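You operate a simulated robot arm through the tools that you are given. There is no shell and no other tool. Be economical: measure what you need, move in short steps, check, and stop when the job is done.

The job below is to be done with a simulated two-armed robot. You get a single attempt, and the scene is never put back.

Task
Pick up the drive that says "FRI" from the top of the long desk with one hand, pass it to the other hand and put it on the top of the long bench.

It is judged by the outcome, as a careful person would: the job done as asked, and still so three seconds after it is handed in. It fails if anything else is knocked over, pushed out of place, dropped, spilled or broken.

Robot
Two 7-joint arms with three-finger grippers on one trunk, on a base that drives. Base frame: it is fixed to the floor where the robot stands at the start and does not move with it; the origin is under the middle of the robot, x ahead of it, y to its left, z up; the surface under the hand at the start is at about z = 0.73. Units: m, rad, N and s.
The left shoulder is at the start at [0.099, 0.126, 1.038], the right one opposite. With the tool pointing down near the work surface each hand reaches from about 0.38 to 0.88 m from the robot's upright axis, wherever it stands, measured 20 degrees to its own side. Places, roughly: top of the long bench [-1.1, -1, 0.8]. Payload 2.94 kg a hand.
The TCP of each hand is the grasp point between the finger pads, 0.03 m short of the fingertips. In the tool frame z runs along the fingers and y along their closing line. The gripper opens to 0.128 m. The gripper's body begins 0.093 m behind the TCP.
Orientation is that of the tool frame in the base frame, as a unit quaternion [w, x, y, z]. With the fingers straight down and closing along the base's y, the tool's x points along the base's -x, its y along +y and its z along -z.

Tools
- The arms move only by the tool drive_tool. It takes "left_deltas", "right_deltas" or both (then of equal length, played together; a hand with none holds still); each is a list that holds one entry, the list of rows, each a list of 7 numbers: the shift along the base's x, y, z in m, then the turn, a rotation vector about the base's x, y, z in rad, then the closure in counts, from 0 (fully open) to 255 (shut). In form: [[[x, y, z, rx, ry, rz, gripper], ...]]. A call has 1 to 20 rows; each row shifts and turns the commanded pose from where the row before left it. Each row takes 0.2 s and may step no farther than 0.05 m and 0.15 rad from the row before; otherwise, or with a gripper value out of range, the whole call is refused. Where a pose cannot be reached the arm comes as near as it can. A force on the tool above 40 N (or 10 N above the force at the start of the call, whichever is more), or a blocked arm, ends the call early, and 0.2 s more pass. Each finger halts on what it meets, pressing with about 23 N; the grip force reading is that of the motor and also rises with nothing between the fingers. The clock runs only during rows and for 0.2 s after the last one: add rows that do not move to give the fingers time. It gives the time, the measured TCP pose, the force on the tool (base axes), the opening and the grip force at its end, in the units of the frame above (readings bear some noise), with the torque about the TCP (base axes, N m) and any sound that the robot's microphone picked up.
- Cameras (640 x 400 px; columns grow to the right, rows downward): "scene" is now at [0.1937, 0.0532, 1.1915]; the picture's right is [0.80, -0.59, 0.00], its down [-0.48, -0.65, -0.60] and it looks along [0.35, 0.48, -0.80] (base axes); focal length 214 px, centre (320, 200). "left" rides on the left gripper at [0.069, 0.015, -0.12] in its tool frame; the picture's right is [-0.21, 0.98, 0.00], its down [-0.82, -0.18, -0.54] and it looks along [-0.53, -0.12, 0.84] (tool axes); focal length 251 px, centre (320, 200). "right" rides on the right gripper at [0.069, -0.015, -0.12] in its tool frame; the picture's right is [0.22, 0.98, 0.00], its down [-0.82, 0.18, -0.54] and it looks along [-0.53, 0.12, 0.84] (tool axes); focal length 251 px, centre (320, 200). There is no depth. A picture from a camera that has moved, and an enlarged one, comes with that camera's place and axes in the base frame and with its lens. The place of the scene camera against the robot may be out by one fixed shift of up to 0.025 m in any direction.
- camera(camera): a new picture of that camera. It takes no simulated time.
- move_column(by): slides the trunk up (or, below 0, down) by that many m; the arms and the scene camera ride with it, the base frame stays. It gives what a move gives, with no picture.
- base_move(legs): drives the robot by 1 to 6 legs, each [ahead, left, turn to the left] in m, m and rad, along the robot's own axes; the way and the turn of a leg run together, so that a leg with both is an arc; at most 1.5 m and 3.142 rad a leg. The arms and the cameras ride along, it lands a little off, and it stops where it bumps. It gives what a move gives.
- turn_head(pan, tilt): turns the head with the scene camera to pan (to the left, within 1.396 rad either way) and tilt (down, from -0.506 to 1.204), counted from straight ahead of the robot. It gives what a move gives.
- zoom(camera, box): a new picture of the part [left, top, right, bottom] of that camera's present view, enlarged. It takes no simulated time.
- hand_in(): hands the job in; it is judged then, once.

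Go step by step. Nothing tells you exact positions but the pictures and the camera data: compare them with the known pose of the tool, close in by small moves and look again before you grip or let go. The budget is 120 turns and 92 pictures, counting those below and the enlarged ones. Unless the task says otherwise, let go and move clear before handing in, and close with one line.

The tools are called after ">>>" as a command line: name --argument value ..., lists and objects as JSON in quotes. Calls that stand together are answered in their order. drive_tool: Moves the arms, as the interface text tells. Its arguments: {"type":"object","properties":{"left_deltas":{"type":"array","items":{"type":"array","items":{"type":"array","items":{"type":"number"}}}},"right_deltas":{"type":"array","items":{"type":"array","items":{"type":"array","items":{"type":"number"}}}}},"required":[]} The other tools are called the same way: move_column (by) slides the trunk up or down; base_move (legs) drives the base; turn_head (pan, tilt) turns the head that bears the scene camera; camera (camera) takes a picture; zoom (camera, box) takes an enlarged picture of a part of a camera's view; hand_in () hands the job in.

At the start:

```text
time_s: 0.0
left_tcp_pos: [0.4891, -0.0021, 1.0057]
left_tool_rot: [0.0, 0.0, 1.0, 0.0]
left_force: [1.4, -0.2, -0.7]
left_ft_torque: [0.01, 0.01, -0.02]
left_opening: 0.1281
left_grasp_force: 0.0
right_tcp_pos: [0.4375, -0.5167, 1.04]
right_tool_rot: [0.001, -0.001, 1.0, 0.0]
right_force: [0.1, 0.4, 0.0]
right_ft_torque: [-0.01, 0.03, 0.03]
right_opening: 0.1281
right_grasp_force: 0.1
trunk travel left (down, up): [-0.25, 0.297]
robot x, y, heading: [-0.0013, -0.0028, -0.0]
head pan, tilt: [0.934, 0.932]
```

scene: 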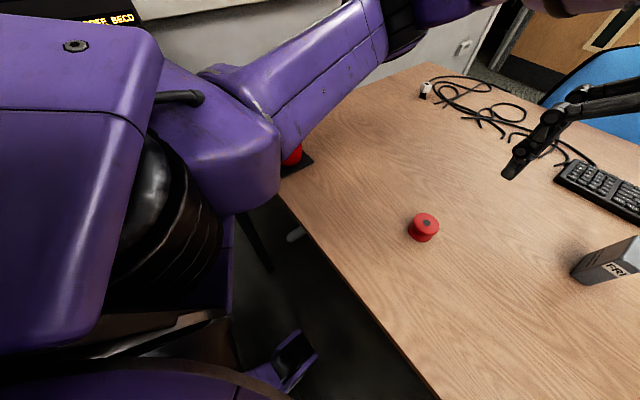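
right: 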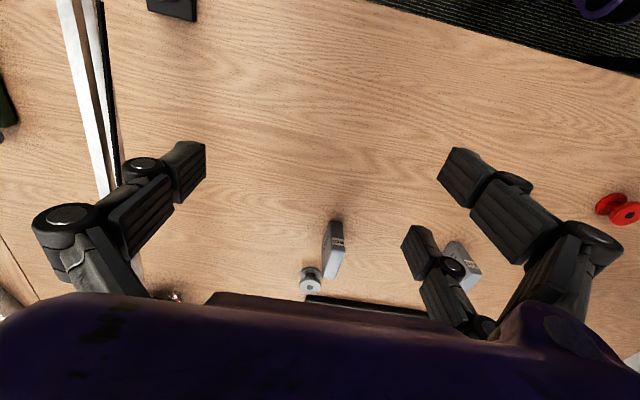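
left: 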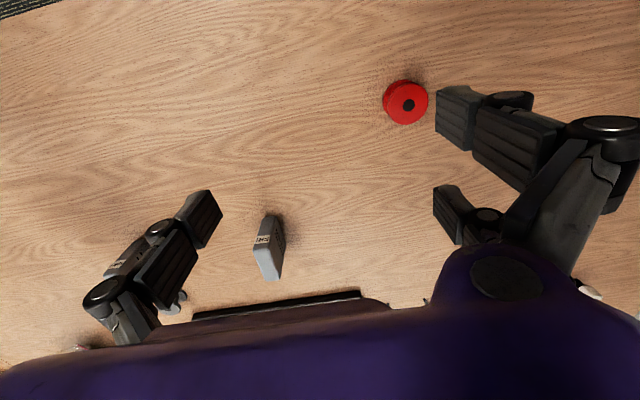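

I see a desk with several grey drives, one reading "FRI" near the left hand. I'll look straight ahead with the head to see the whole set.

>>> turn_head --pan 0.0 --tilt 0.75

>>> camera --camera "scene"

>>> zoom --camera "left" --box '[80, 180, 320, 330]'

```text
time_s: 1.2
left_tcp_pos: [0.4881, -0.0022, 1.0049]
left_tool_rot: [-0.001, 0.0, 1.0, 0.0]
left_force: [0.1, 0.6, -0.1]
left_ft_torque: [0.02, 0.0, -0.03]
left_opening: 0.1282
left_grasp_force: 0.0
right_tcp_pos: [0.4365, -0.5151, 1.0413]
right_tool_rot: [-0.001, 0.0, 1.0, 0.001]
right_force: [0.3, 0.0, 0.4]
right_ft_torque: [0.01, -0.01, 0.01]
right_opening: 0.128
right_grasp_force: 0.1
trunk travel left (down, up): [-0.25, 0.297]
robot x, y, heading: [-0.0003, -0.0009, 0.001]
head pan, tilt: [0.0, 0.75]
```

```text
88 pictures are left
camera scene: at [0.2327, -0.006, 1.2057], right [0.0, -1.0, 0.0], down [-0.68, 0.0, -0.73], along [0.73, 0.0, -0.68], focal length 214 px, centre (320, 200)
```

scene: 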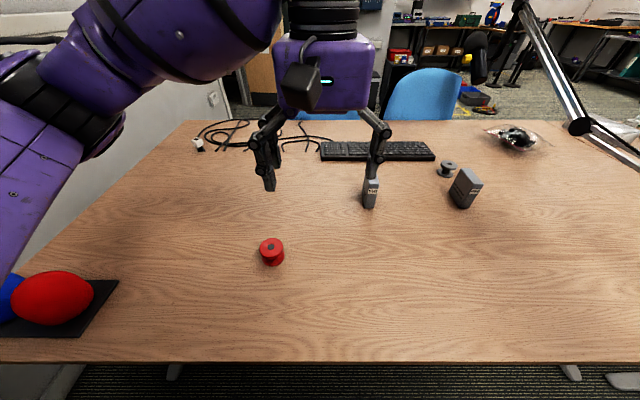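

```text
2.67 times, centred on (200, 255) of left
camera zoom: at [0.4198, 0.0127, 1.1234], right [0.21, 0.98, 0.0], down [0.82, -0.18, 0.54], along [0.53, -0.12, -0.84], focal length 670 px, centre (640, 53)
```

zoom: 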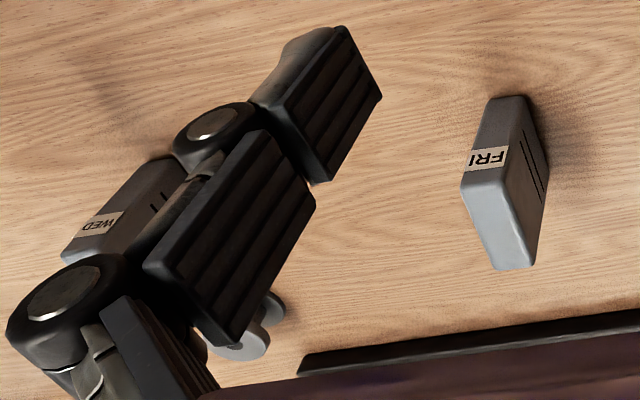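

The FRI drive stands upright at scene pixel (371,193); the other to its right is WED. I'll zoom for detail.

>>> zoom --camera "scene" --box '[330, 140, 490, 240]'

>>> turn_head --pan -1.39 --tilt 0.5

>>> camera --camera "scene"

```text
4.00 times, centred on (410, 190) of scene
camera zoom: at [0.2327, -0.006, 1.2057], right [0.0, -1.0, 0.0], down [-0.68, 0.0, -0.73], along [0.73, 0.0, -0.68], focal length 858 px, centre (-40, 240)
```

zoom: 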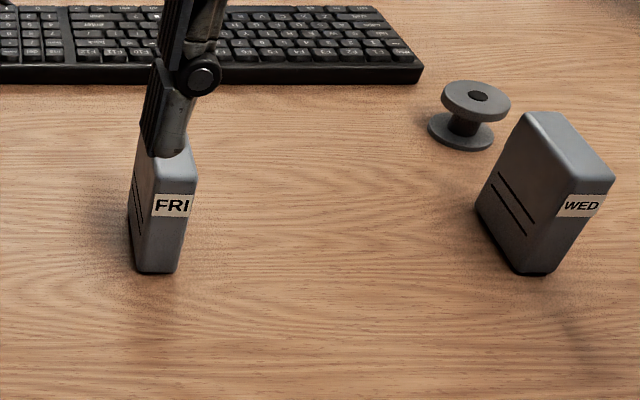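

```text
time_s: 2.8
left_tcp_pos: [0.4877, -0.0027, 1.0033]
left_tool_rot: [0.0, 0.0, 1.0, 0.0]
left_force: [-0.2, 0.2, -0.5]
left_ft_torque: [0.01, 0.02, 0.01]
left_opening: 0.1279
left_grasp_force: 0.0
right_tcp_pos: [0.4364, -0.5162, 1.0415]
right_tool_rot: [0.0, 0.0, 1.0, 0.001]
right_force: [-0.1, -0.6, -0.6]
right_ft_torque: [-0.01, 0.02, 0.01]
right_opening: 0.1284
right_grasp_force: 0.2
trunk travel left (down, up): [-0.25, 0.297]
robot x, y, heading: [0.0045, -0.0007, -0.002]
head pan, tilt: [-1.389, 0.499]
```

```text
85 pictures are left
camera scene: at [0.1663, -0.0956, 1.2276], right [-0.98, -0.18, 0.0], down [-0.09, 0.47, -0.88], along [0.16, -0.86, -0.48], focal length 214 px, centre (320, 200)
```

scene: 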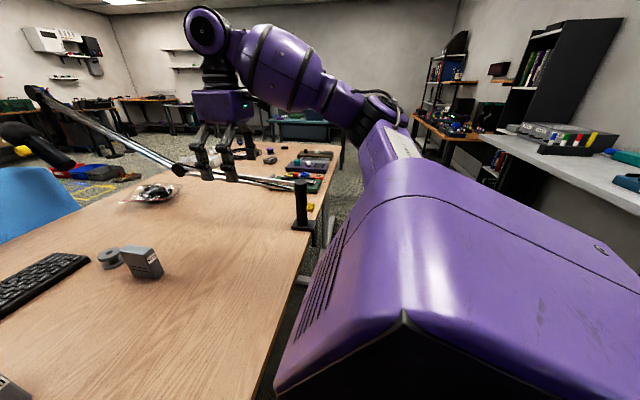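

The drive stands at about x 0.684–0.76, y −0.16…−0.13, top z≈0.82. I'll move the left hand above it and look from the hand camera.

>>> drive_tool --left_deltas '[[[0.029, -0.018, 0, 0, 0, 0, 0], [0.029, -0.018, 0, 0, 0, 0, 0], [0.029, -0.018, 0, 0, 0, 0, 0], [0.029, -0.018, 0, 0, 0, 0, 0], [0.029, -0.018, 0, 0, 0, 0, 0], [0.029, -0.018, 0, 0, 0, 0, 0], [0.029, -0.018, 0, 0, 0, 0, 0], [0.029, -0.018, 0, 0, 0, 0, 0], [0, 0, 0, 0, 0, 0, 0]]]'

>>> camera --camera "left"

>>> turn_head --pan 0.0 --tilt 0.75

>>> camera --camera "scene"

```text
time_s: 4.8
left_tcp_pos: [0.7242, -0.1429, 1.0038]
left_tool_rot: [0.001, 0.0, 1.0, -0.001]
left_force: [-1.1, 0.3, 0.0]
left_ft_torque: [-0.09, 0.01, 0.02]
left_opening: 0.1282
left_grasp_force: 0.0
right_tcp_pos: [0.4378, -0.5142, 1.0432]
right_tool_rot: [-0.001, -0.002, 1.0, -0.001]
right_force: [0.3, 0.3, -0.1]
right_ft_torque: [0.0, 0.02, -0.01]
right_opening: 0.1277
right_grasp_force: 0.0
trunk travel left (down, up): [-0.25, 0.297]
robot x, y, heading: [-0.0005, -0.0026, -0.005]
head pan, tilt: [-1.389, 0.499]
```

```text
84 pictures are left
camera left: at [0.6547, -0.1272, 1.1223], right [0.21, 0.98, 0.0], down [0.82, -0.18, 0.54], along [0.53, -0.12, -0.84], focal length 251 px, centre (320, 200)
```

left: 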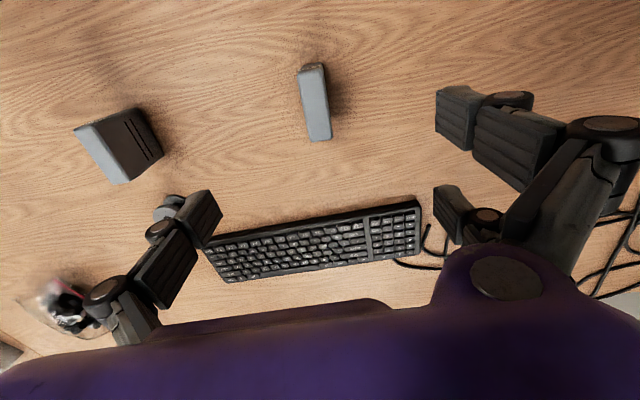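

```text
time_s: 6.3
left_tcp_pos: [0.7219, -0.146, 1.0041]
left_tool_rot: [0.0, 0.0, 1.0, 0.0]
left_force: [0.0, -0.2, 0.3]
left_ft_torque: [-0.03, 0.03, 0.02]
left_opening: 0.1281
left_grasp_force: 0.0
right_tcp_pos: [0.4356, -0.5161, 1.0403]
right_tool_rot: [0.0, 0.0, 1.0, 0.0]
right_force: [-0.3, -0.6, -0.7]
right_ft_torque: [-0.03, 0.05, 0.02]
right_opening: 0.128
right_grasp_force: 0.0
trunk travel left (down, up): [-0.25, 0.297]
robot x, y, heading: [0.0005, -0.0016, -0.004]
head pan, tilt: [0.0, 0.75]
```

```text
83 pictures are left
camera scene: at [0.2304, -0.0358, 1.212], right [-0.35, -0.94, 0.0], down [-0.59, 0.22, -0.78], along [0.73, -0.27, -0.63], focal length 214 px, centre (320, 200)
```

scene: 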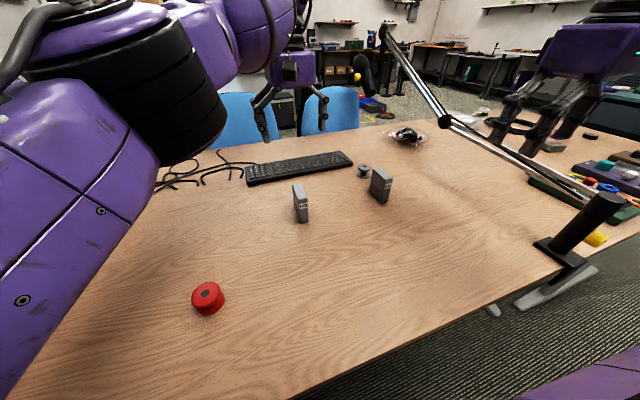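

The drive is centred at about (0.719, −0.147), yawed about −4°. I descend in stages with open fingers.

>>> drive_tool --left_deltas '[[[-0.003, 0, -0.03, 0, 0, -0.066, 0], [-0.002, 0, -0.03, 0, 0, 0, 0], [0, 0, -0.03, 0, 0, 0, 0], [0, 0, -0.03, 0, 0, 0, 0], [0, 0, -0.03, 0, 0, 0, 0], [0, 0, 0, 0, 0, 0, 0]]]'

>>> camera --camera "left"

>>> camera --camera "scene"

```text
time_s: 7.7
left_tcp_pos: [0.7157, -0.1472, 0.8553]
left_tool_rot: [0.0, 0.034, 0.999, 0.0]
left_force: [-0.6, -0.9, -0.5]
left_ft_torque: [0.02, 0.03, 0.01]
left_opening: 0.128
left_grasp_force: 0.0
right_tcp_pos: [0.4357, -0.5156, 1.0415]
right_tool_rot: [0.0, -0.001, 1.0, 0.001]
right_force: [0.5, -0.6, 0.8]
right_ft_torque: [-0.01, 0.0, -0.01]
right_opening: 0.128
right_grasp_force: 0.1
trunk travel left (down, up): [-0.25, 0.297]
robot x, y, heading: [-0.0011, -0.0001, -0.002]
head pan, tilt: [0.0, 0.75]
```

```text
82 pictures are left
camera left: at [0.6494, -0.1265, 0.9744], right [0.28, 0.96, 0.0], down [0.81, -0.23, 0.54], along [0.52, -0.15, -0.84], focal length 251 px, centre (320, 200)
```

left: 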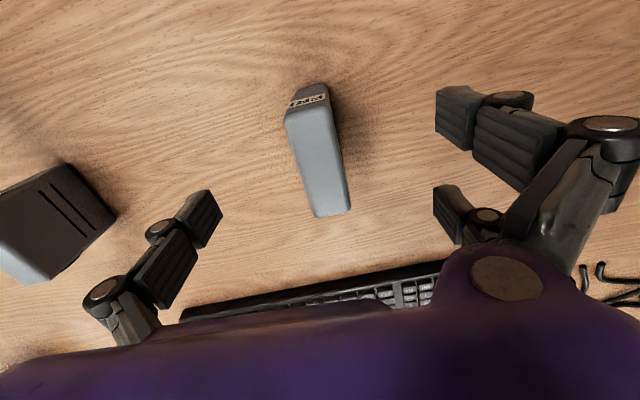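

```text
81 pictures are left
camera scene: at [0.2301, -0.0357, 1.2121], right [-0.35, -0.94, 0.0], down [-0.59, 0.22, -0.78], along [0.73, -0.27, -0.62], focal length 214 px, centre (320, 200)
```

scene: 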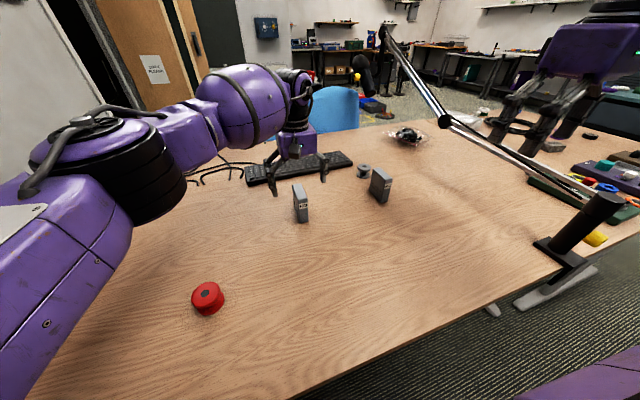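

The hand is centred over the drive and aligned. I lower by 0.045 m and close.

>>> drive_tool --left_deltas '[[[0, 0, -0.025, 0, 0, 0, 0], [0, 0, -0.02, 0, 0, 0, 0], [0, 0, 0, 0, 0, 0, 0], [0, 0, 0, 0, 0, 0, 255], [0, 0, 0, 0, 0, 0, 255], [0, 0, 0, 0, 0, 0, 255], [0, 0, 0, 0, 0, 0, 255], [0, 0, 0, 0, 0, 0, 255], [0, 0, 0, 0, 0, 0, 255]]]'

>>> camera --camera "left"

>>> zoom --camera "scene" --box '[220, 130, 380, 230]'

```text
time_s: 9.7
left_tcp_pos: [0.7156, -0.1485, 0.8108]
left_tool_rot: [0.0, 0.033, 0.999, 0.0]
left_force: [0.3, 0.0, 0.4]
left_ft_torque: [-0.04, -0.12, 0.01]
left_opening: 0.0299
left_grasp_force: 22.7
right_tcp_pos: [0.4369, -0.5163, 1.0411]
right_tool_rot: [0.0, 0.0, 1.0, 0.0]
right_force: [0.2, 0.2, -0.2]
right_ft_torque: [0.0, 0.01, -0.04]
right_opening: 0.1276
right_grasp_force: 0.1
trunk travel left (down, up): [-0.25, 0.297]
robot x, y, heading: [-0.0005, 0.0026, 0.002]
head pan, tilt: [0.0, 0.75]
```

```text
80 pictures are left
camera left: at [0.6479, -0.1277, 0.9301], right [0.28, 0.96, 0.0], down [0.81, -0.23, 0.54], along [0.52, -0.15, -0.84], focal length 251 px, centre (320, 200)
```

left: 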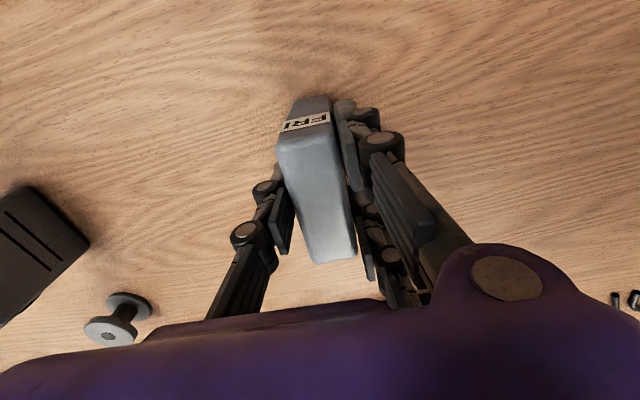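

```text
4.00 times, centred on (300, 180) of scene
camera zoom: at [0.2303, -0.0358, 1.212], right [-0.35, -0.94, 0.0], down [-0.59, 0.22, -0.78], along [0.73, -0.27, -0.63], focal length 858 px, centre (400, 280)
```

zoom: 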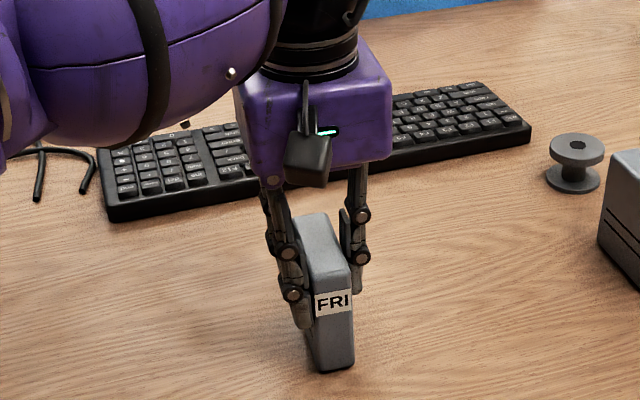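

The drive is gripped (opening 0.030). I lift straight up, then check.

>>> drive_tool --left_deltas '[[[0, 0, 0.02, 0, 0, 0, 255], [0, 0, 0.03, 0, 0, 0, 255], [0, 0, 0.04, 0, 0, 0, 255], [0, 0, 0.04, 0, 0, 0, 255], [0, 0, 0.04, 0, 0, 0, 255], [0, 0, 0.04, 0, 0, 0, 255], [0, 0, 0.04, 0, 0, 0, 255], [0, 0, 0, 0, 0, 0, 255]]]'

>>> camera --camera "scene"

```text
time_s: 11.5
left_tcp_pos: [0.7067, -0.1418, 1.0574]
left_tool_rot: [0.0, 0.033, 0.999, 0.0]
left_force: [0.0, -0.3, -2.1]
left_ft_torque: [0.0, 0.03, -0.03]
left_opening: 0.0297
left_grasp_force: 22.8
left hand out of reach, approached as far as the arm can: row 7
right_tcp_pos: [0.4371, -0.516, 1.0414]
right_tool_rot: [-0.001, 0.0, 1.0, 0.0]
right_force: [1.3, -0.9, 0.2]
right_ft_torque: [0.01, 0.02, -0.02]
right_opening: 0.128
right_grasp_force: 0.1
trunk travel left (down, up): [-0.25, 0.297]
robot x, y, heading: [0.0004, -0.004, 0.002]
head pan, tilt: [0.0, 0.75]
```

```text
78 pictures are left
camera scene: at [0.2314, -0.0359, 1.2117], right [-0.35, -0.94, 0.0], down [-0.59, 0.22, -0.78], along [0.73, -0.27, -0.63], focal length 214 px, centre (320, 200)
```

scene: 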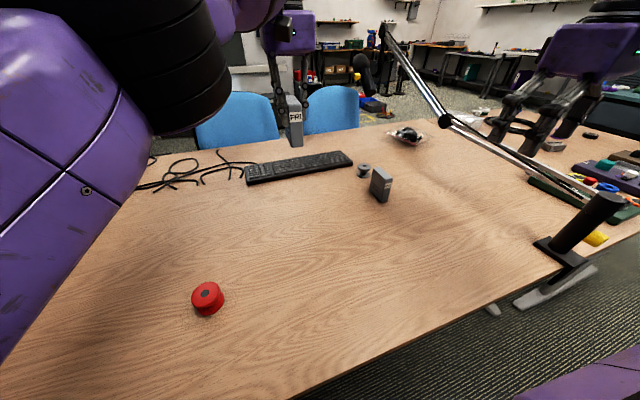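

The drive is held firmly. I bring the left hand back to the middle and yaw it −86° so the drive's depth runs along y.

>>> drive_tool --left_deltas '[[[-0.021, 0.018, 0, 0, 0, -0.125, 255], [-0.021, 0.018, 0, 0, 0, -0.125, 255], [-0.021, 0.018, 0, 0, 0, -0.125, 255], [-0.021, 0.018, 0, 0, 0, -0.125, 255], [-0.021, 0.018, 0, 0, 0, -0.125, 255], [-0.021, 0.018, 0, 0, 0, -0.125, 255], [-0.021, 0.018, 0, 0, 0, -0.125, 255], [-0.021, 0.018, 0, 0, 0, -0.125, 255], [-0.021, 0.018, 0, 0, 0, -0.125, 255], [-0.021, 0.018, 0, 0, 0, -0.125, 255], [-0.021, 0.018, 0, 0, 0, -0.125, 255], [-0.021, 0.018, 0, 0, 0, -0.13, 255], [0, 0, 0, 0, 0, 0, 255]]]'

>>> turn_head --pan 0.0 --tilt 0.4

>>> camera --camera "scene"

```text
time_s: 14.3
left_tcp_pos: [0.4349, 0.0612, 1.0525]
left_tool_rot: [0.0, 0.706, 0.708, 0.0]
left_force: [0.0, -0.1, -3.0]
left_ft_torque: [0.02, -0.01, 0.0]
left_opening: 0.0298
left_grasp_force: 23.7
left hand out of reach, approached as far as the arm can: row 12
right_tcp_pos: [0.4368, -0.5168, 1.0396]
right_tool_rot: [-0.001, 0.0, 1.0, 0.0]
right_force: [-0.2, -0.4, -0.1]
right_ft_torque: [-0.01, 0.04, -0.01]
right_opening: 0.1279
right_grasp_force: 0.2
trunk travel left (down, up): [-0.25, 0.297]
robot x, y, heading: [-0.0022, -0.0021, -0.002]
head pan, tilt: [0.0, 0.75]
```

```text
time_s: 15.1
left_tcp_pos: [0.4353, 0.0607, 1.0528]
left_tool_rot: [0.001, 0.706, 0.708, 0.0]
left_force: [0.8, -0.9, -2.2]
left_ft_torque: [0.03, 0.02, 0.01]
left_opening: 0.0299
left_grasp_force: 23.2
right_tcp_pos: [0.4379, -0.5164, 1.0416]
right_tool_rot: [0.0, 0.0, 1.0, 0.0]
right_force: [0.5, 0.2, -0.1]
right_ft_torque: [0.0, 0.0, -0.01]
right_opening: 0.1278
right_grasp_force: 0.3
trunk travel left (down, up): [-0.25, 0.297]
robot x, y, heading: [-0.0002, -0.0022, 0.0]
head pan, tilt: [0.0, 0.4]
```

```text
77 pictures are left
camera scene: at [0.2426, -0.0062, 1.2367], right [0.0, -1.0, 0.0], down [-0.39, 0.0, -0.92], along [0.92, 0.0, -0.39], focal length 214 px, centre (320, 200)
```

scene: 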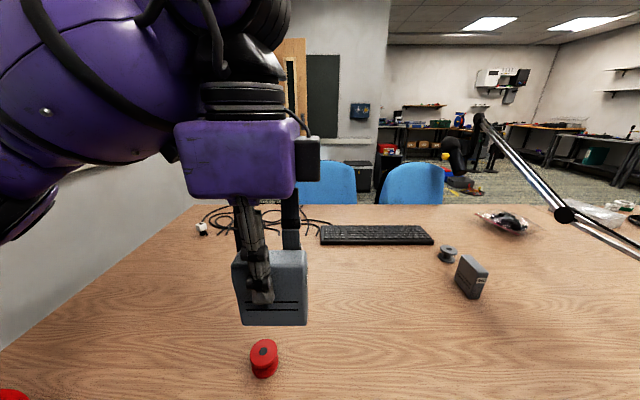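

The drive is in front of the robot. I check the left-hand view and a zoom to confirm orientation.

>>> camera --camera "left"

>>> zoom --camera "scene" --box '[160, 80, 400, 340]'

```text
76 pictures are left
camera left: at [0.4504, 0.13, 1.1722], right [0.98, -0.21, 0.0], down [-0.18, -0.82, 0.54], along [-0.11, -0.53, -0.84], focal length 251 px, centre (320, 200)
```

left: 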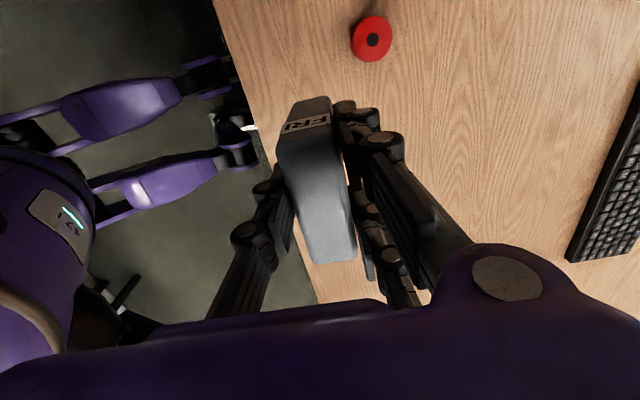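

```text
1.54 times, centred on (280, 210) of scene
camera zoom: at [0.2426, -0.0062, 1.2367], right [0.0, -1.0, 0.0], down [-0.39, 0.0, -0.92], along [0.92, 0.0, -0.39], focal length 330 px, centre (382, 185)
```

zoom: 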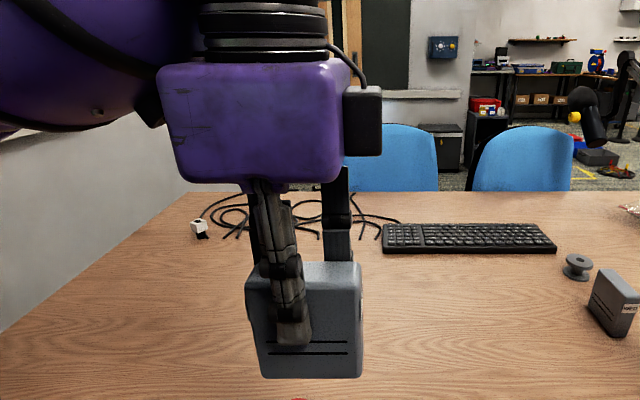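

The two views disagree on which side the label is; I zoom in tighter to settle it.

>>> zoom --camera "scene" --box '[220, 230, 320, 340]'

>>> camera --camera "right"

```text
3.64 times, centred on (270, 285) of scene
camera zoom: at [0.2426, -0.0062, 1.2367], right [0.0, -1.0, 0.0], down [-0.39, 0.0, -0.92], along [0.92, 0.0, -0.39], focal length 780 px, centre (502, -109)
```

zoom: 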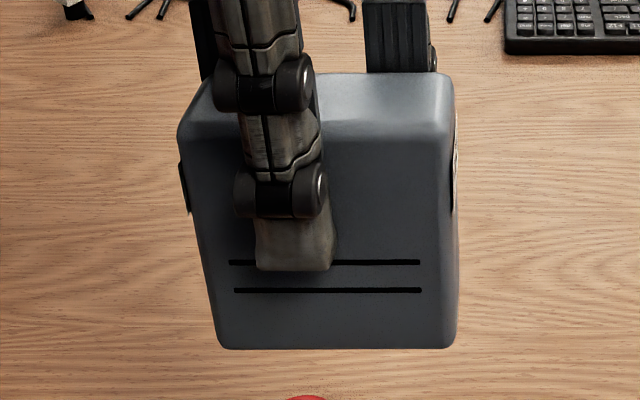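

```text
73 pictures are left
camera right: at [0.3689, -0.5312, 1.1612], right [-0.22, 0.98, 0.0], down [0.82, 0.18, 0.54], along [0.53, 0.12, -0.84], focal length 251 px, centre (320, 200)
```

right: 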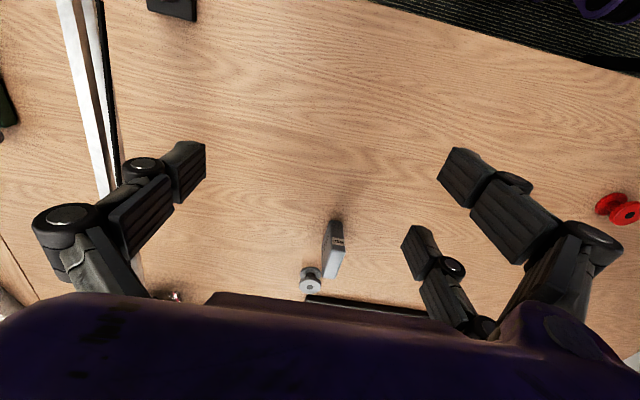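

Labels are on both ends, so no conflict; about 0.035 m of the drive extends below the left fingertips. Now I tilt the left hand to point down-right and yaw the right hand +90° toward the middle.

>>> drive_tool --left_deltas '[[[0, 0, 0, -0.125, 0, 0, 255], [0, 0, 0, -0.125, 0, 0, 255], [0, 0, 0, -0.125, 0, 0, 255], [0, 0, 0, -0.125, 0, 0, 255], [0, 0, 0, -0.125, 0, 0, 255], [0, 0, 0, -0.125, 0, 0, 255], [0, 0, 0, 0, 0, 0, 255], [0, 0, 0, 0, 0, 0, 255], [0, 0, 0, 0, 0, 0, 255], [0, 0, 0, 0, 0, 0, 255], [0, 0, 0, 0, 0, 0, 255], [0, 0, 0, 0, 0, 0, 255], [0, 0, 0, 0, 0, 0, 255]]]' --right_deltas '[[[0, 0.01, 0, 0, 0, 0.131, 0], [0, 0.01, 0, 0, 0, 0.131, 0], [0, 0.01, 0, 0, 0, 0.131, 0], [0, 0.01, 0, 0, 0, 0.131, 0], [0, 0.01, 0, 0, 0, 0.131, 0], [0, 0.01, 0, 0, 0, 0.131, 0], [0, 0.01, 0, 0, 0, 0.131, 0], [0, 0.01, 0, 0, 0, 0.131, 0], [0, 0.01, 0, 0, 0, 0.131, 0], [0, 0.01, 0, 0, 0, 0.131, 0], [0, 0.01, 0, 0, 0, 0.131, 0], [0, 0.01, 0, 0, 0, 0.13, 0], [0, 0, 0, 0, 0, 0, 0]]]'

>>> camera --camera "scene"

>>> camera --camera "right"

```text
time_s: 17.9
left_tcp_pos: [0.4276, 0.059, 1.056]
left_tool_rot: [0.258, 0.658, 0.659, -0.259]
left_force: [0.0, -0.1, -2.2]
left_ft_torque: [0.04, 0.03, -0.01]
left_opening: 0.0297
left_grasp_force: 22.3
left hand out of reach, approached as far as the arm can: row 5, 6
right_tcp_pos: [0.4366, -0.3952, 1.0404]
right_tool_rot: [0.0, 0.708, -0.706, -0.001]
right_force: [0.4, -0.2, 0.9]
right_ft_torque: [0.02, 0.01, 0.01]
right_opening: 0.1283
right_grasp_force: 0.1
trunk travel left (down, up): [-0.25, 0.297]
robot x, y, heading: [0.0001, 0.0022, -0.001]
head pan, tilt: [0.0, 0.4]
```

```text
72 pictures are left
camera scene: at [0.2425, -0.0062, 1.2368], right [0.0, -1.0, 0.0], down [-0.39, 0.0, -0.92], along [0.92, 0.0, -0.39], focal length 214 px, centre (320, 200)
```

scene: 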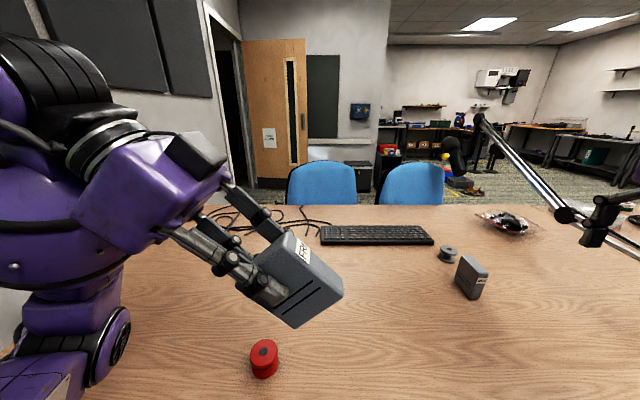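

```text
71 pictures are left
camera right: at [0.4532, -0.4643, 1.1599], right [-0.98, -0.22, 0.0], down [-0.18, 0.82, 0.54], along [-0.12, 0.53, -0.84], focal length 251 px, centre (320, 200)
```

right: 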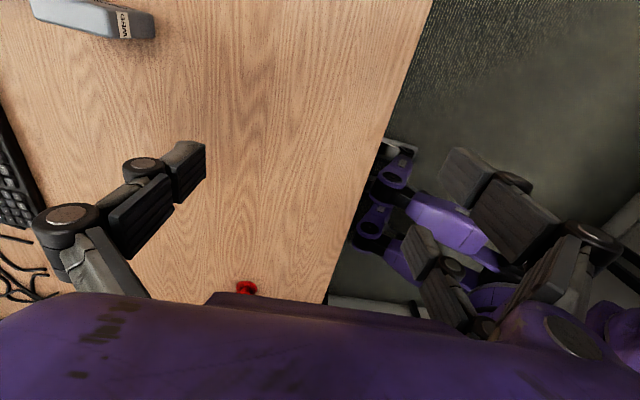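

The left hand is tilted as wanted. I bring the right hand, tilted the other way, to a standoff 0.2 m up-right of the grip point at about (0.428, −0.003, 1.048).

>>> drive_tool --right_deltas '[[[-0.001, 0.0245, 0.0144, 0.0824, 0, 0, 0], [-0.001, 0.0245, 0.0144, 0.0824, 0, 0, 0], [-0.001, 0.0245, 0.0144, 0.0824, 0, 0, 0], [-0.001, 0.0245, 0.0144, 0.0824, 0, 0, 0], [-0.001, 0.0245, 0.0144, 0.0824, 0, 0, 0], [-0.001, 0.0245, 0.0144, 0.0824, 0, 0, 0], [-0.001, 0.0245, 0.0144, 0.0824, 0, 0, 0], [-0.001, 0.0245, 0.0144, 0.0824, 0, 0, 0], [-0.001, 0.0245, 0.0144, 0.0824, 0, 0, 0], [0, 0.0245, 0.0144, 0.0824, 0, 0, 0], [0, 0, 0, 0, 0, 0, 0]]]'

>>> camera --camera "scene"

>>> camera --camera "right"

```text
time_s: 20.3
left_tcp_pos: [0.4293, 0.0599, 1.0558]
left_tool_rot: [0.259, 0.657, 0.659, -0.259]
left_force: [-0.4, -0.7, -2.5]
left_ft_torque: [0.05, 0.01, -0.02]
left_opening: 0.03
left_grasp_force: 23.0
right_tcp_pos: [0.4277, -0.1513, 1.1835]
right_tool_rot: [-0.283, 0.648, -0.648, -0.283]
right_force: [0.0, -0.7, -0.1]
right_ft_torque: [0.0, 0.0, -0.02]
right_opening: 0.1281
right_grasp_force: 0.1
trunk travel left (down, up): [-0.25, 0.297]
robot x, y, heading: [-0.0025, -0.0044, -0.002]
head pan, tilt: [0.0, 0.4]
```

```text
70 pictures are left
camera scene: at [0.2426, -0.0064, 1.2367], right [0.0, -1.0, 0.0], down [-0.39, 0.0, -0.92], along [0.92, 0.0, -0.39], focal length 214 px, centre (320, 200)
```

scene: 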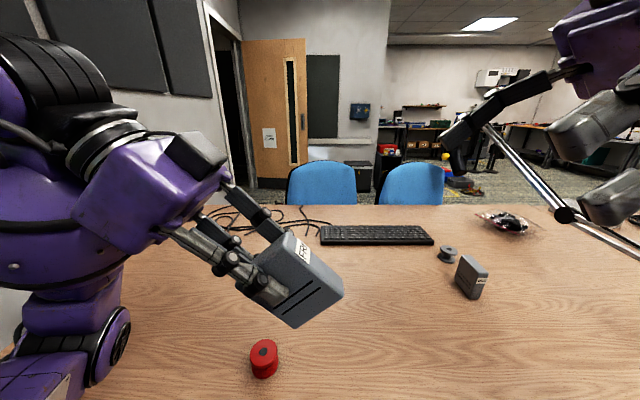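

```text
69 pictures are left
camera right: at [0.4446, -0.286, 1.2144], right [-0.98, -0.15, -0.16], down [-0.18, 0.16, 0.97], along [-0.12, 0.98, -0.18], focal length 251 px, centre (320, 200)
```

right: 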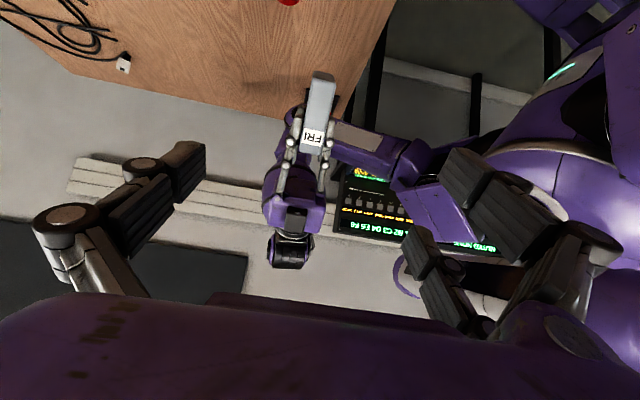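

The right hand now faces the drive's free end. I zoom to locate that end precisely.

>>> zoom --camera "right" --box '[270, 60, 370, 180]'

```text
3.33 times, centred on (320, 120) of right
camera zoom: at [0.4446, -0.286, 1.2144], right [-0.98, -0.15, -0.16], down [-0.18, 0.16, 0.97], along [-0.12, 0.98, -0.18], focal length 838 px, centre (320, 467)
```

zoom: 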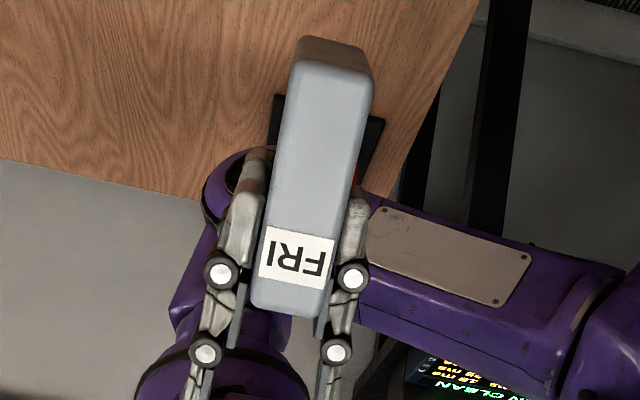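

The drive's free end matches my estimate (bottom ≈0.083 beyond the left TCP). I approach to 0.05 m short of the grip.

>>> drive_tool --right_deltas '[[[0, 0.0216, -0.0211, 0, 0, 0, 0], [0, 0.0216, -0.0211, 0, 0, 0, 0], [0, 0.0216, -0.0211, 0, 0, 0, 0], [0, 0.0216, -0.0211, 0, 0, 0, 0], [0.001, 0.0216, -0.0211, 0, 0, 0, 0], [0, 0, 0, 0, 0, 0, 0]]]'

>>> camera --camera "scene"

>>> camera --camera "right"

```text
time_s: 21.7
left_tcp_pos: [0.4292, 0.0582, 1.057]
left_tool_rot: [0.259, 0.657, 0.659, -0.259]
left_force: [0.0, -0.4, -2.3]
left_ft_torque: [0.07, -0.02, 0.01]
left_opening: 0.0297
left_grasp_force: 23.1
right_tcp_pos: [0.428, -0.0451, 1.0796]
right_tool_rot: [-0.283, 0.648, -0.648, -0.283]
right_force: [-0.2, -0.8, 0.1]
right_ft_torque: [0.03, -0.02, -0.03]
right_opening: 0.1281
right_grasp_force: 0.0
trunk travel left (down, up): [-0.25, 0.297]
robot x, y, heading: [-0.0002, 0.0035, 0.002]
head pan, tilt: [0.0, 0.4]
```

```text
67 pictures are left
camera scene: at [0.2424, -0.0065, 1.2368], right [0.0, -1.0, 0.0], down [-0.39, 0.0, -0.92], along [0.92, 0.0, -0.39], focal length 214 px, centre (320, 200)
```

scene: 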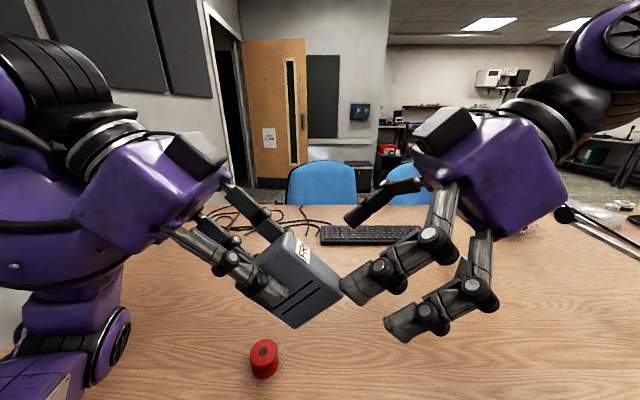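

```text
66 pictures are left
camera right: at [0.4448, -0.18, 1.1103], right [-0.98, -0.15, -0.16], down [-0.18, 0.16, 0.97], along [-0.12, 0.98, -0.18], focal length 251 px, centre (320, 200)
```

right: 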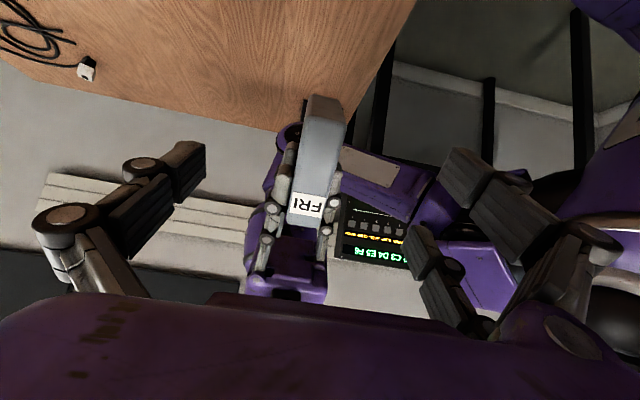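

The gripper has two finger pads on one side, so I aim for a shallower grip that clears the left fingers: target (0.429, −0.010, 1.052). I move in without closing and look.

>>> drive_tool --right_deltas '[[[0, 0.0175, -0.0136, 0, 0, 0, 0], [0, 0.0174, -0.0136, 0, 0, 0, 0], [0, 0, 0, 0, 0, 0, 0]]]'

>>> camera --camera "right"

>>> zoom --camera "scene" --box '[160, 160, 480, 360]'

>>> camera --camera "left"

```text
time_s: 22.5
left_tcp_pos: [0.4288, 0.0581, 1.0563]
left_tool_rot: [0.259, 0.657, 0.66, -0.258]
left_force: [-0.2, -0.4, -3.1]
left_ft_torque: [0.05, 0.01, -0.02]
left_opening: 0.0296
left_grasp_force: 23.4
right_tcp_pos: [0.428, -0.0083, 1.0537]
right_tool_rot: [-0.283, 0.649, -0.647, -0.283]
right_force: [-0.7, 0.1, -0.3]
right_ft_torque: [0.0, -0.02, -0.02]
right_opening: 0.1278
right_grasp_force: 0.0
trunk travel left (down, up): [-0.25, 0.297]
robot x, y, heading: [0.0001, -0.0021, -0.0]
head pan, tilt: [0.0, 0.4]
```

```text
65 pictures are left
camera right: at [0.4443, -0.1435, 1.0843], right [-0.98, -0.15, -0.16], down [-0.18, 0.16, 0.97], along [-0.12, 0.98, -0.18], focal length 251 px, centre (320, 200)
```

right: 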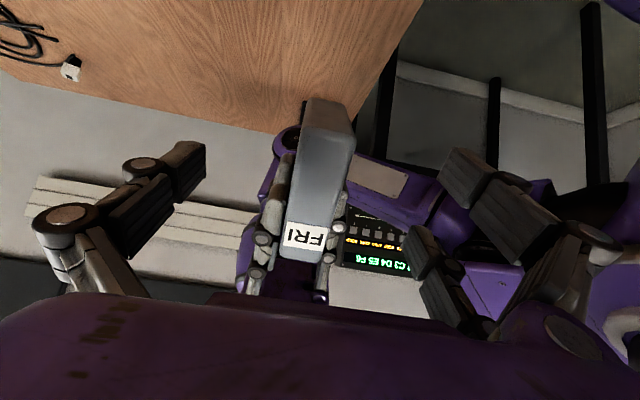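

```text
2.00 times, centred on (320, 260) of scene
camera zoom: at [0.2425, -0.0064, 1.2368], right [0.0, -1.0, 0.0], down [-0.39, 0.0, -0.92], along [0.92, 0.0, -0.39], focal length 429 px, centre (320, 80)
```

zoom: 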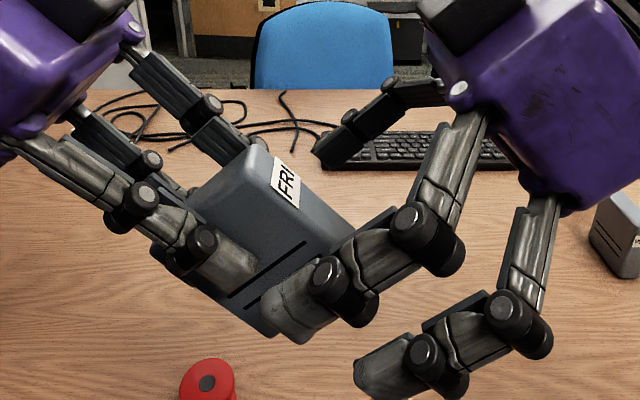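

```text
63 pictures are left
camera left: at [0.4448, 0.1916, 1.0958], right [0.98, -0.16, 0.14], down [-0.18, -0.23, 0.96], along [-0.11, -0.96, -0.26], focal length 251 px, centre (320, 200)
```

left: 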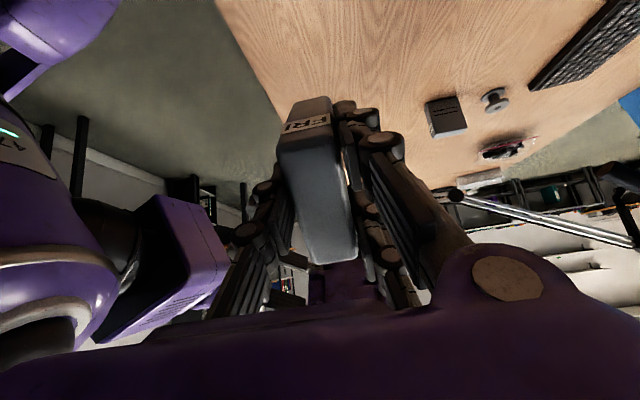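

I zoom in on the right hand's view to measure where the drive's end face lies relative to the right fingers.

>>> zoom --camera "right" --box '[180, 80, 500, 300]'

```text
1.82 times, centred on (340, 190) of right
camera zoom: at [0.4443, -0.1435, 1.0843], right [-0.98, -0.15, -0.16], down [-0.18, 0.16, 0.97], along [-0.12, 0.98, -0.18], focal length 457 px, centre (284, 218)
```

zoom: 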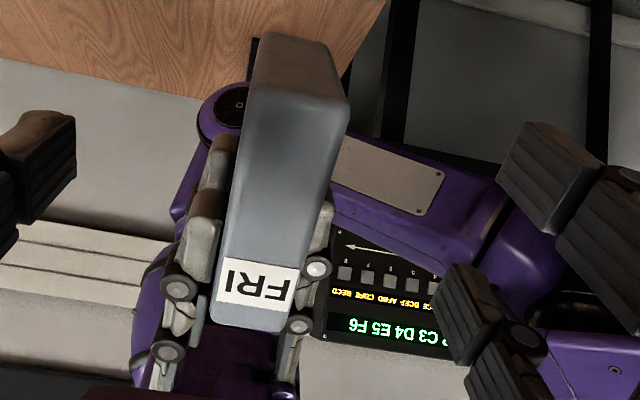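

Geometry fits: the end face is about 0.024 m inside the fingertips and the right fingers miss the left ones. I close the right hand.

>>> drive_tool --right_deltas '[[[0, 0, 0, 0, 0, 0, 255], [0, 0, 0, 0, 0, 0, 255], [0, 0, 0, 0, 0, 0, 255], [0, 0, 0, 0, 0, 0, 255], [0, 0, 0, 0, 0, 0, 255], [0, 0, 0, 0, 0, 0, 255]]]'

>>> zoom --camera "scene" --box '[160, 160, 480, 360]'

>>> camera --camera "right"

```text
time_s: 23.9
left_tcp_pos: [0.4292, 0.0593, 1.0562]
left_tool_rot: [0.259, 0.658, 0.659, -0.259]
left_force: [-10.4, -0.3, 1.2]
left_ft_torque: [-0.08, 0.16, -0.3]
left_opening: 0.0298
left_grasp_force: 23.1
right_tcp_pos: [0.4282, -0.0088, 1.0534]
right_tool_rot: [-0.283, 0.648, -0.648, -0.283]
right_force: [10.9, 1.6, -1.9]
right_ft_torque: [-0.15, -0.12, -0.38]
right_opening: 0.0297
right_grasp_force: 23.2
trunk travel left (down, up): [-0.25, 0.297]
robot x, y, heading: [-0.0002, -0.0011, -0.001]
head pan, tilt: [0.0, 0.4]
```

```text
2.00 times, centred on (320, 260) of scene
camera zoom: at [0.2426, -0.0061, 1.2367], right [0.0, -1.0, 0.0], down [-0.39, 0.0, -0.92], along [0.92, 0.0, -0.39], focal length 429 px, centre (320, 80)
```

zoom: 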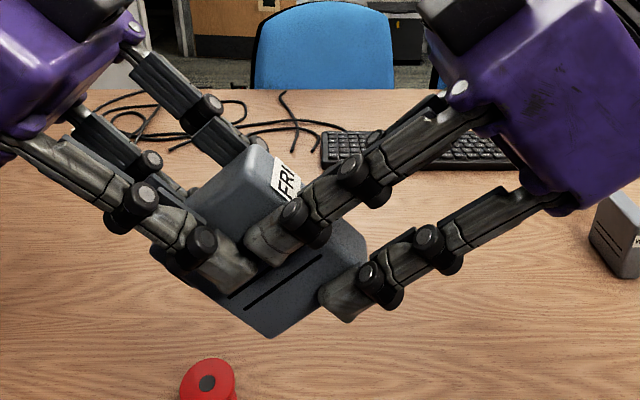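

```text
60 pictures are left
camera right: at [0.4449, -0.1437, 1.0843], right [-0.98, -0.15, -0.16], down [-0.18, 0.16, 0.97], along [-0.12, 0.98, -0.18], focal length 251 px, centre (320, 200)
```

right: 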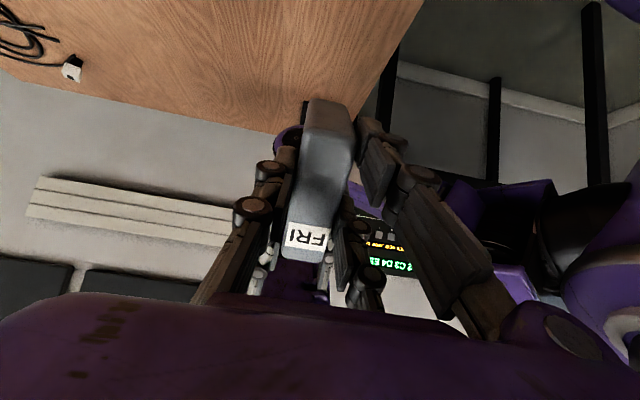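

Both hands hold the drive firmly (both openings 0.030). I open the left hand partway and back it off along its own axis.

>>> drive_tool --left_deltas '[[[0, 0, 0, 0, 0, 0, 130], [0, 0, 0, 0, 0, 0, 130], [0, 0, 0, 0, 0, 0, 130], [0, 0.0102, 0.011, 0, 0, 0, 130], [0, 0.0136, 0.0147, 0, 0, 0, 130], [0, 0.0136, 0.0147, 0, 0, 0, 130], [0, 0.0136, 0.0147, 0, 0, 0, 130], [0, 0.0136, 0.0147, 0, 0, 0, 130], [0, 0, 0, 0, 0, 0, 130]]]'

>>> camera --camera "scene"

>>> camera --camera "right"

```text
time_s: 25.9
left_tcp_pos: [0.4191, 0.1184, 1.1293]
left_tool_rot: [0.258, 0.658, 0.659, -0.259]
left_force: [0.2, 0.9, -0.1]
left_ft_torque: [-0.01, -0.01, -0.02]
left_opening: 0.0629
left_grasp_force: 0.1
left hand out of reach, approached as far as the arm can: row 6, 7
right_tcp_pos: [0.4279, -0.0089, 1.0526]
right_tool_rot: [-0.284, 0.648, -0.648, -0.283]
right_force: [-0.2, 0.2, 0.9]
right_ft_torque: [-0.11, -0.01, 0.02]
right_opening: 0.0295
right_grasp_force: 22.7
trunk travel left (down, up): [-0.25, 0.297]
robot x, y, heading: [-0.0035, 0.0015, -0.002]
head pan, tilt: [0.0, 0.4]
```

```text
59 pictures are left
camera scene: at [0.2428, -0.0062, 1.2367], right [0.0, -1.0, 0.0], down [-0.39, 0.0, -0.92], along [0.92, 0.0, -0.39], focal length 214 px, centre (320, 200)
```

scene: 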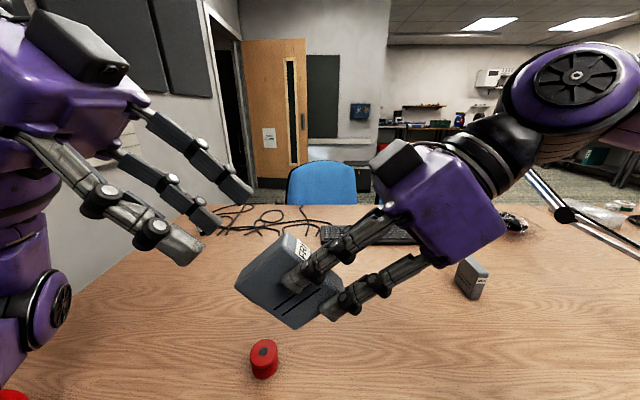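

```text
58 pictures are left
camera right: at [0.4447, -0.1436, 1.0841], right [-0.98, -0.15, -0.16], down [-0.18, 0.16, 0.97], along [-0.12, 0.98, -0.18], focal length 251 px, centre (320, 200)
```

right: 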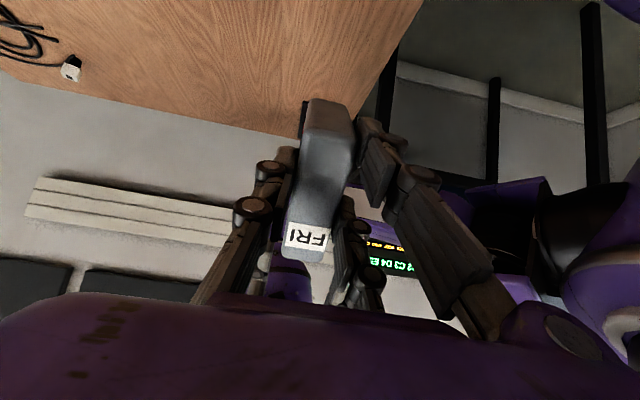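

Handover succeeded; the right hand holds the drive alone. I straighten and tuck both arms, then look to the right-rear.

>>> drive_tool --left_deltas '[[[0, 0.01, 0, 0.125, 0, 0, 130], [0, 0.01, 0, 0.125, 0, 0, 130], [0, 0.01, 0, 0.125, 0, 0, 130], [0, 0.01, 0, 0.125, 0, 0, 130], [0, 0.01, 0, 0.125, 0, 0, 130], [0, 0.01, 0, 0.125, 0, 0, 130], [0, 0.01, 0, 0, 0, 0, 130], [0, 0.01, 0, 0, 0, 0, 130], [0, 0, 0, 0, 0, 0, 130]]]' --right_deltas '[[[0, -0.025, 0.01, -0.103, 0, 0, 255], [0, -0.025, 0.01, -0.103, 0, 0, 255], [0, -0.025, 0.01, -0.103, 0, 0, 255], [0, -0.025, 0.01, -0.103, 0, 0, 255], [0, -0.025, 0.01, -0.103, 0, 0, 255], [0, -0.025, 0.01, -0.103, 0, 0, 255], [0, -0.025, 0.01, -0.103, 0, 0, 255], [0, -0.025, 0.01, -0.103, 0, 0, 255], [0, 0, 0, 0, 0, 0, 255]]]'

>>> turn_head --pan -1.39 --tilt 0.6

>>> camera --camera "scene"

>>> camera --camera "right"

```text
time_s: 27.9
left_tcp_pos: [0.3549, 0.1377, 1.1116]
left_tool_rot: [0.0, 0.707, 0.708, -0.001]
left_force: [0.5, 0.4, -0.2]
left_ft_torque: [0.0, 0.01, 0.03]
left_opening: 0.0628
left_grasp_force: 0.1
left hand out of reach, approached as far as the arm can: row 1, 2, 3, 4, 5, 6, 7, 8
right_tcp_pos: [0.4272, -0.2086, 1.1318]
right_tool_rot: [0.0, 0.708, -0.706, 0.0]
right_force: [0.2, -1.3, -2.8]
right_ft_torque: [-0.02, 0.02, -0.02]
right_opening: 0.03
right_grasp_force: 22.9
trunk travel left (down, up): [-0.25, 0.297]
robot x, y, heading: [0.0015, 0.0019, -0.005]
head pan, tilt: [0.0, 0.4]
```

```text
time_s: 29.4
left_tcp_pos: [0.3549, 0.1387, 1.1081]
left_tool_rot: [-0.002, 0.704, 0.71, 0.002]
left_force: [75.6, 4.6, -44.3]
left_ft_torque: [0.38, 8.04, 1.65]
left_opening: 0.0628
left_grasp_force: 0.1
right_tcp_pos: [0.4267, -0.2079, 1.1319]
right_tool_rot: [0.0, 0.708, -0.706, 0.0]
right_force: [-0.5, 0.4, -3.2]
right_ft_torque: [-0.07, 0.01, 0.03]
right_opening: 0.0297
right_grasp_force: 23.4
trunk travel left (down, up): [-0.25, 0.297]
robot x, y, heading: [-0.0007, 0.0, 0.003]
head pan, tilt: [-1.389, 0.6]
```

```text
57 pictures are left
camera scene: at [0.2332, -0.0422, 1.2266], right [-0.4, -0.92, 0.0], down [-0.45, 0.19, -0.87], along [0.8, -0.35, -0.49], focal length 214 px, centre (320, 200)
```

scene: 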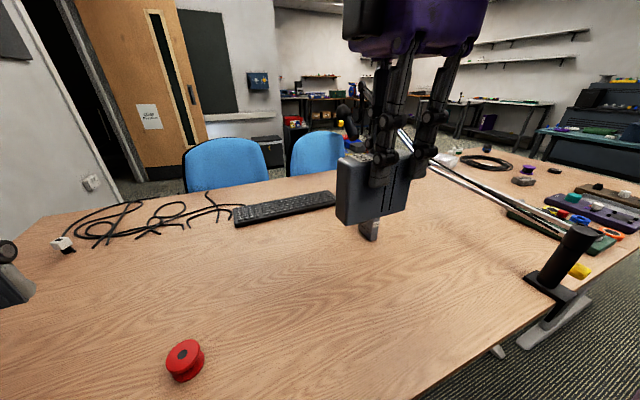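

```text
56 pictures are left
camera right: at [0.4434, -0.2765, 1.2525], right [-0.98, -0.22, 0.0], down [-0.18, 0.82, 0.54], along [-0.12, 0.53, -0.84], focal length 251 px, centre (320, 200)
```

right: 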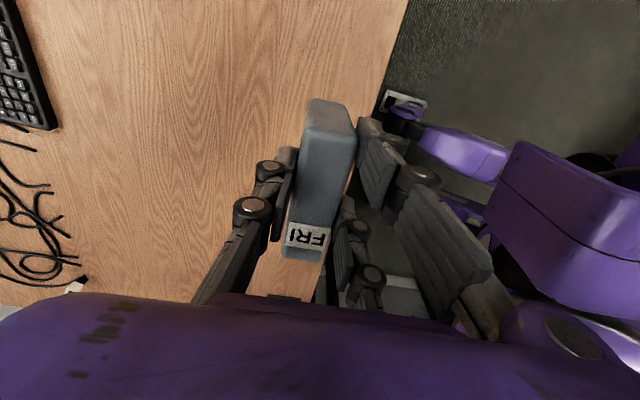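

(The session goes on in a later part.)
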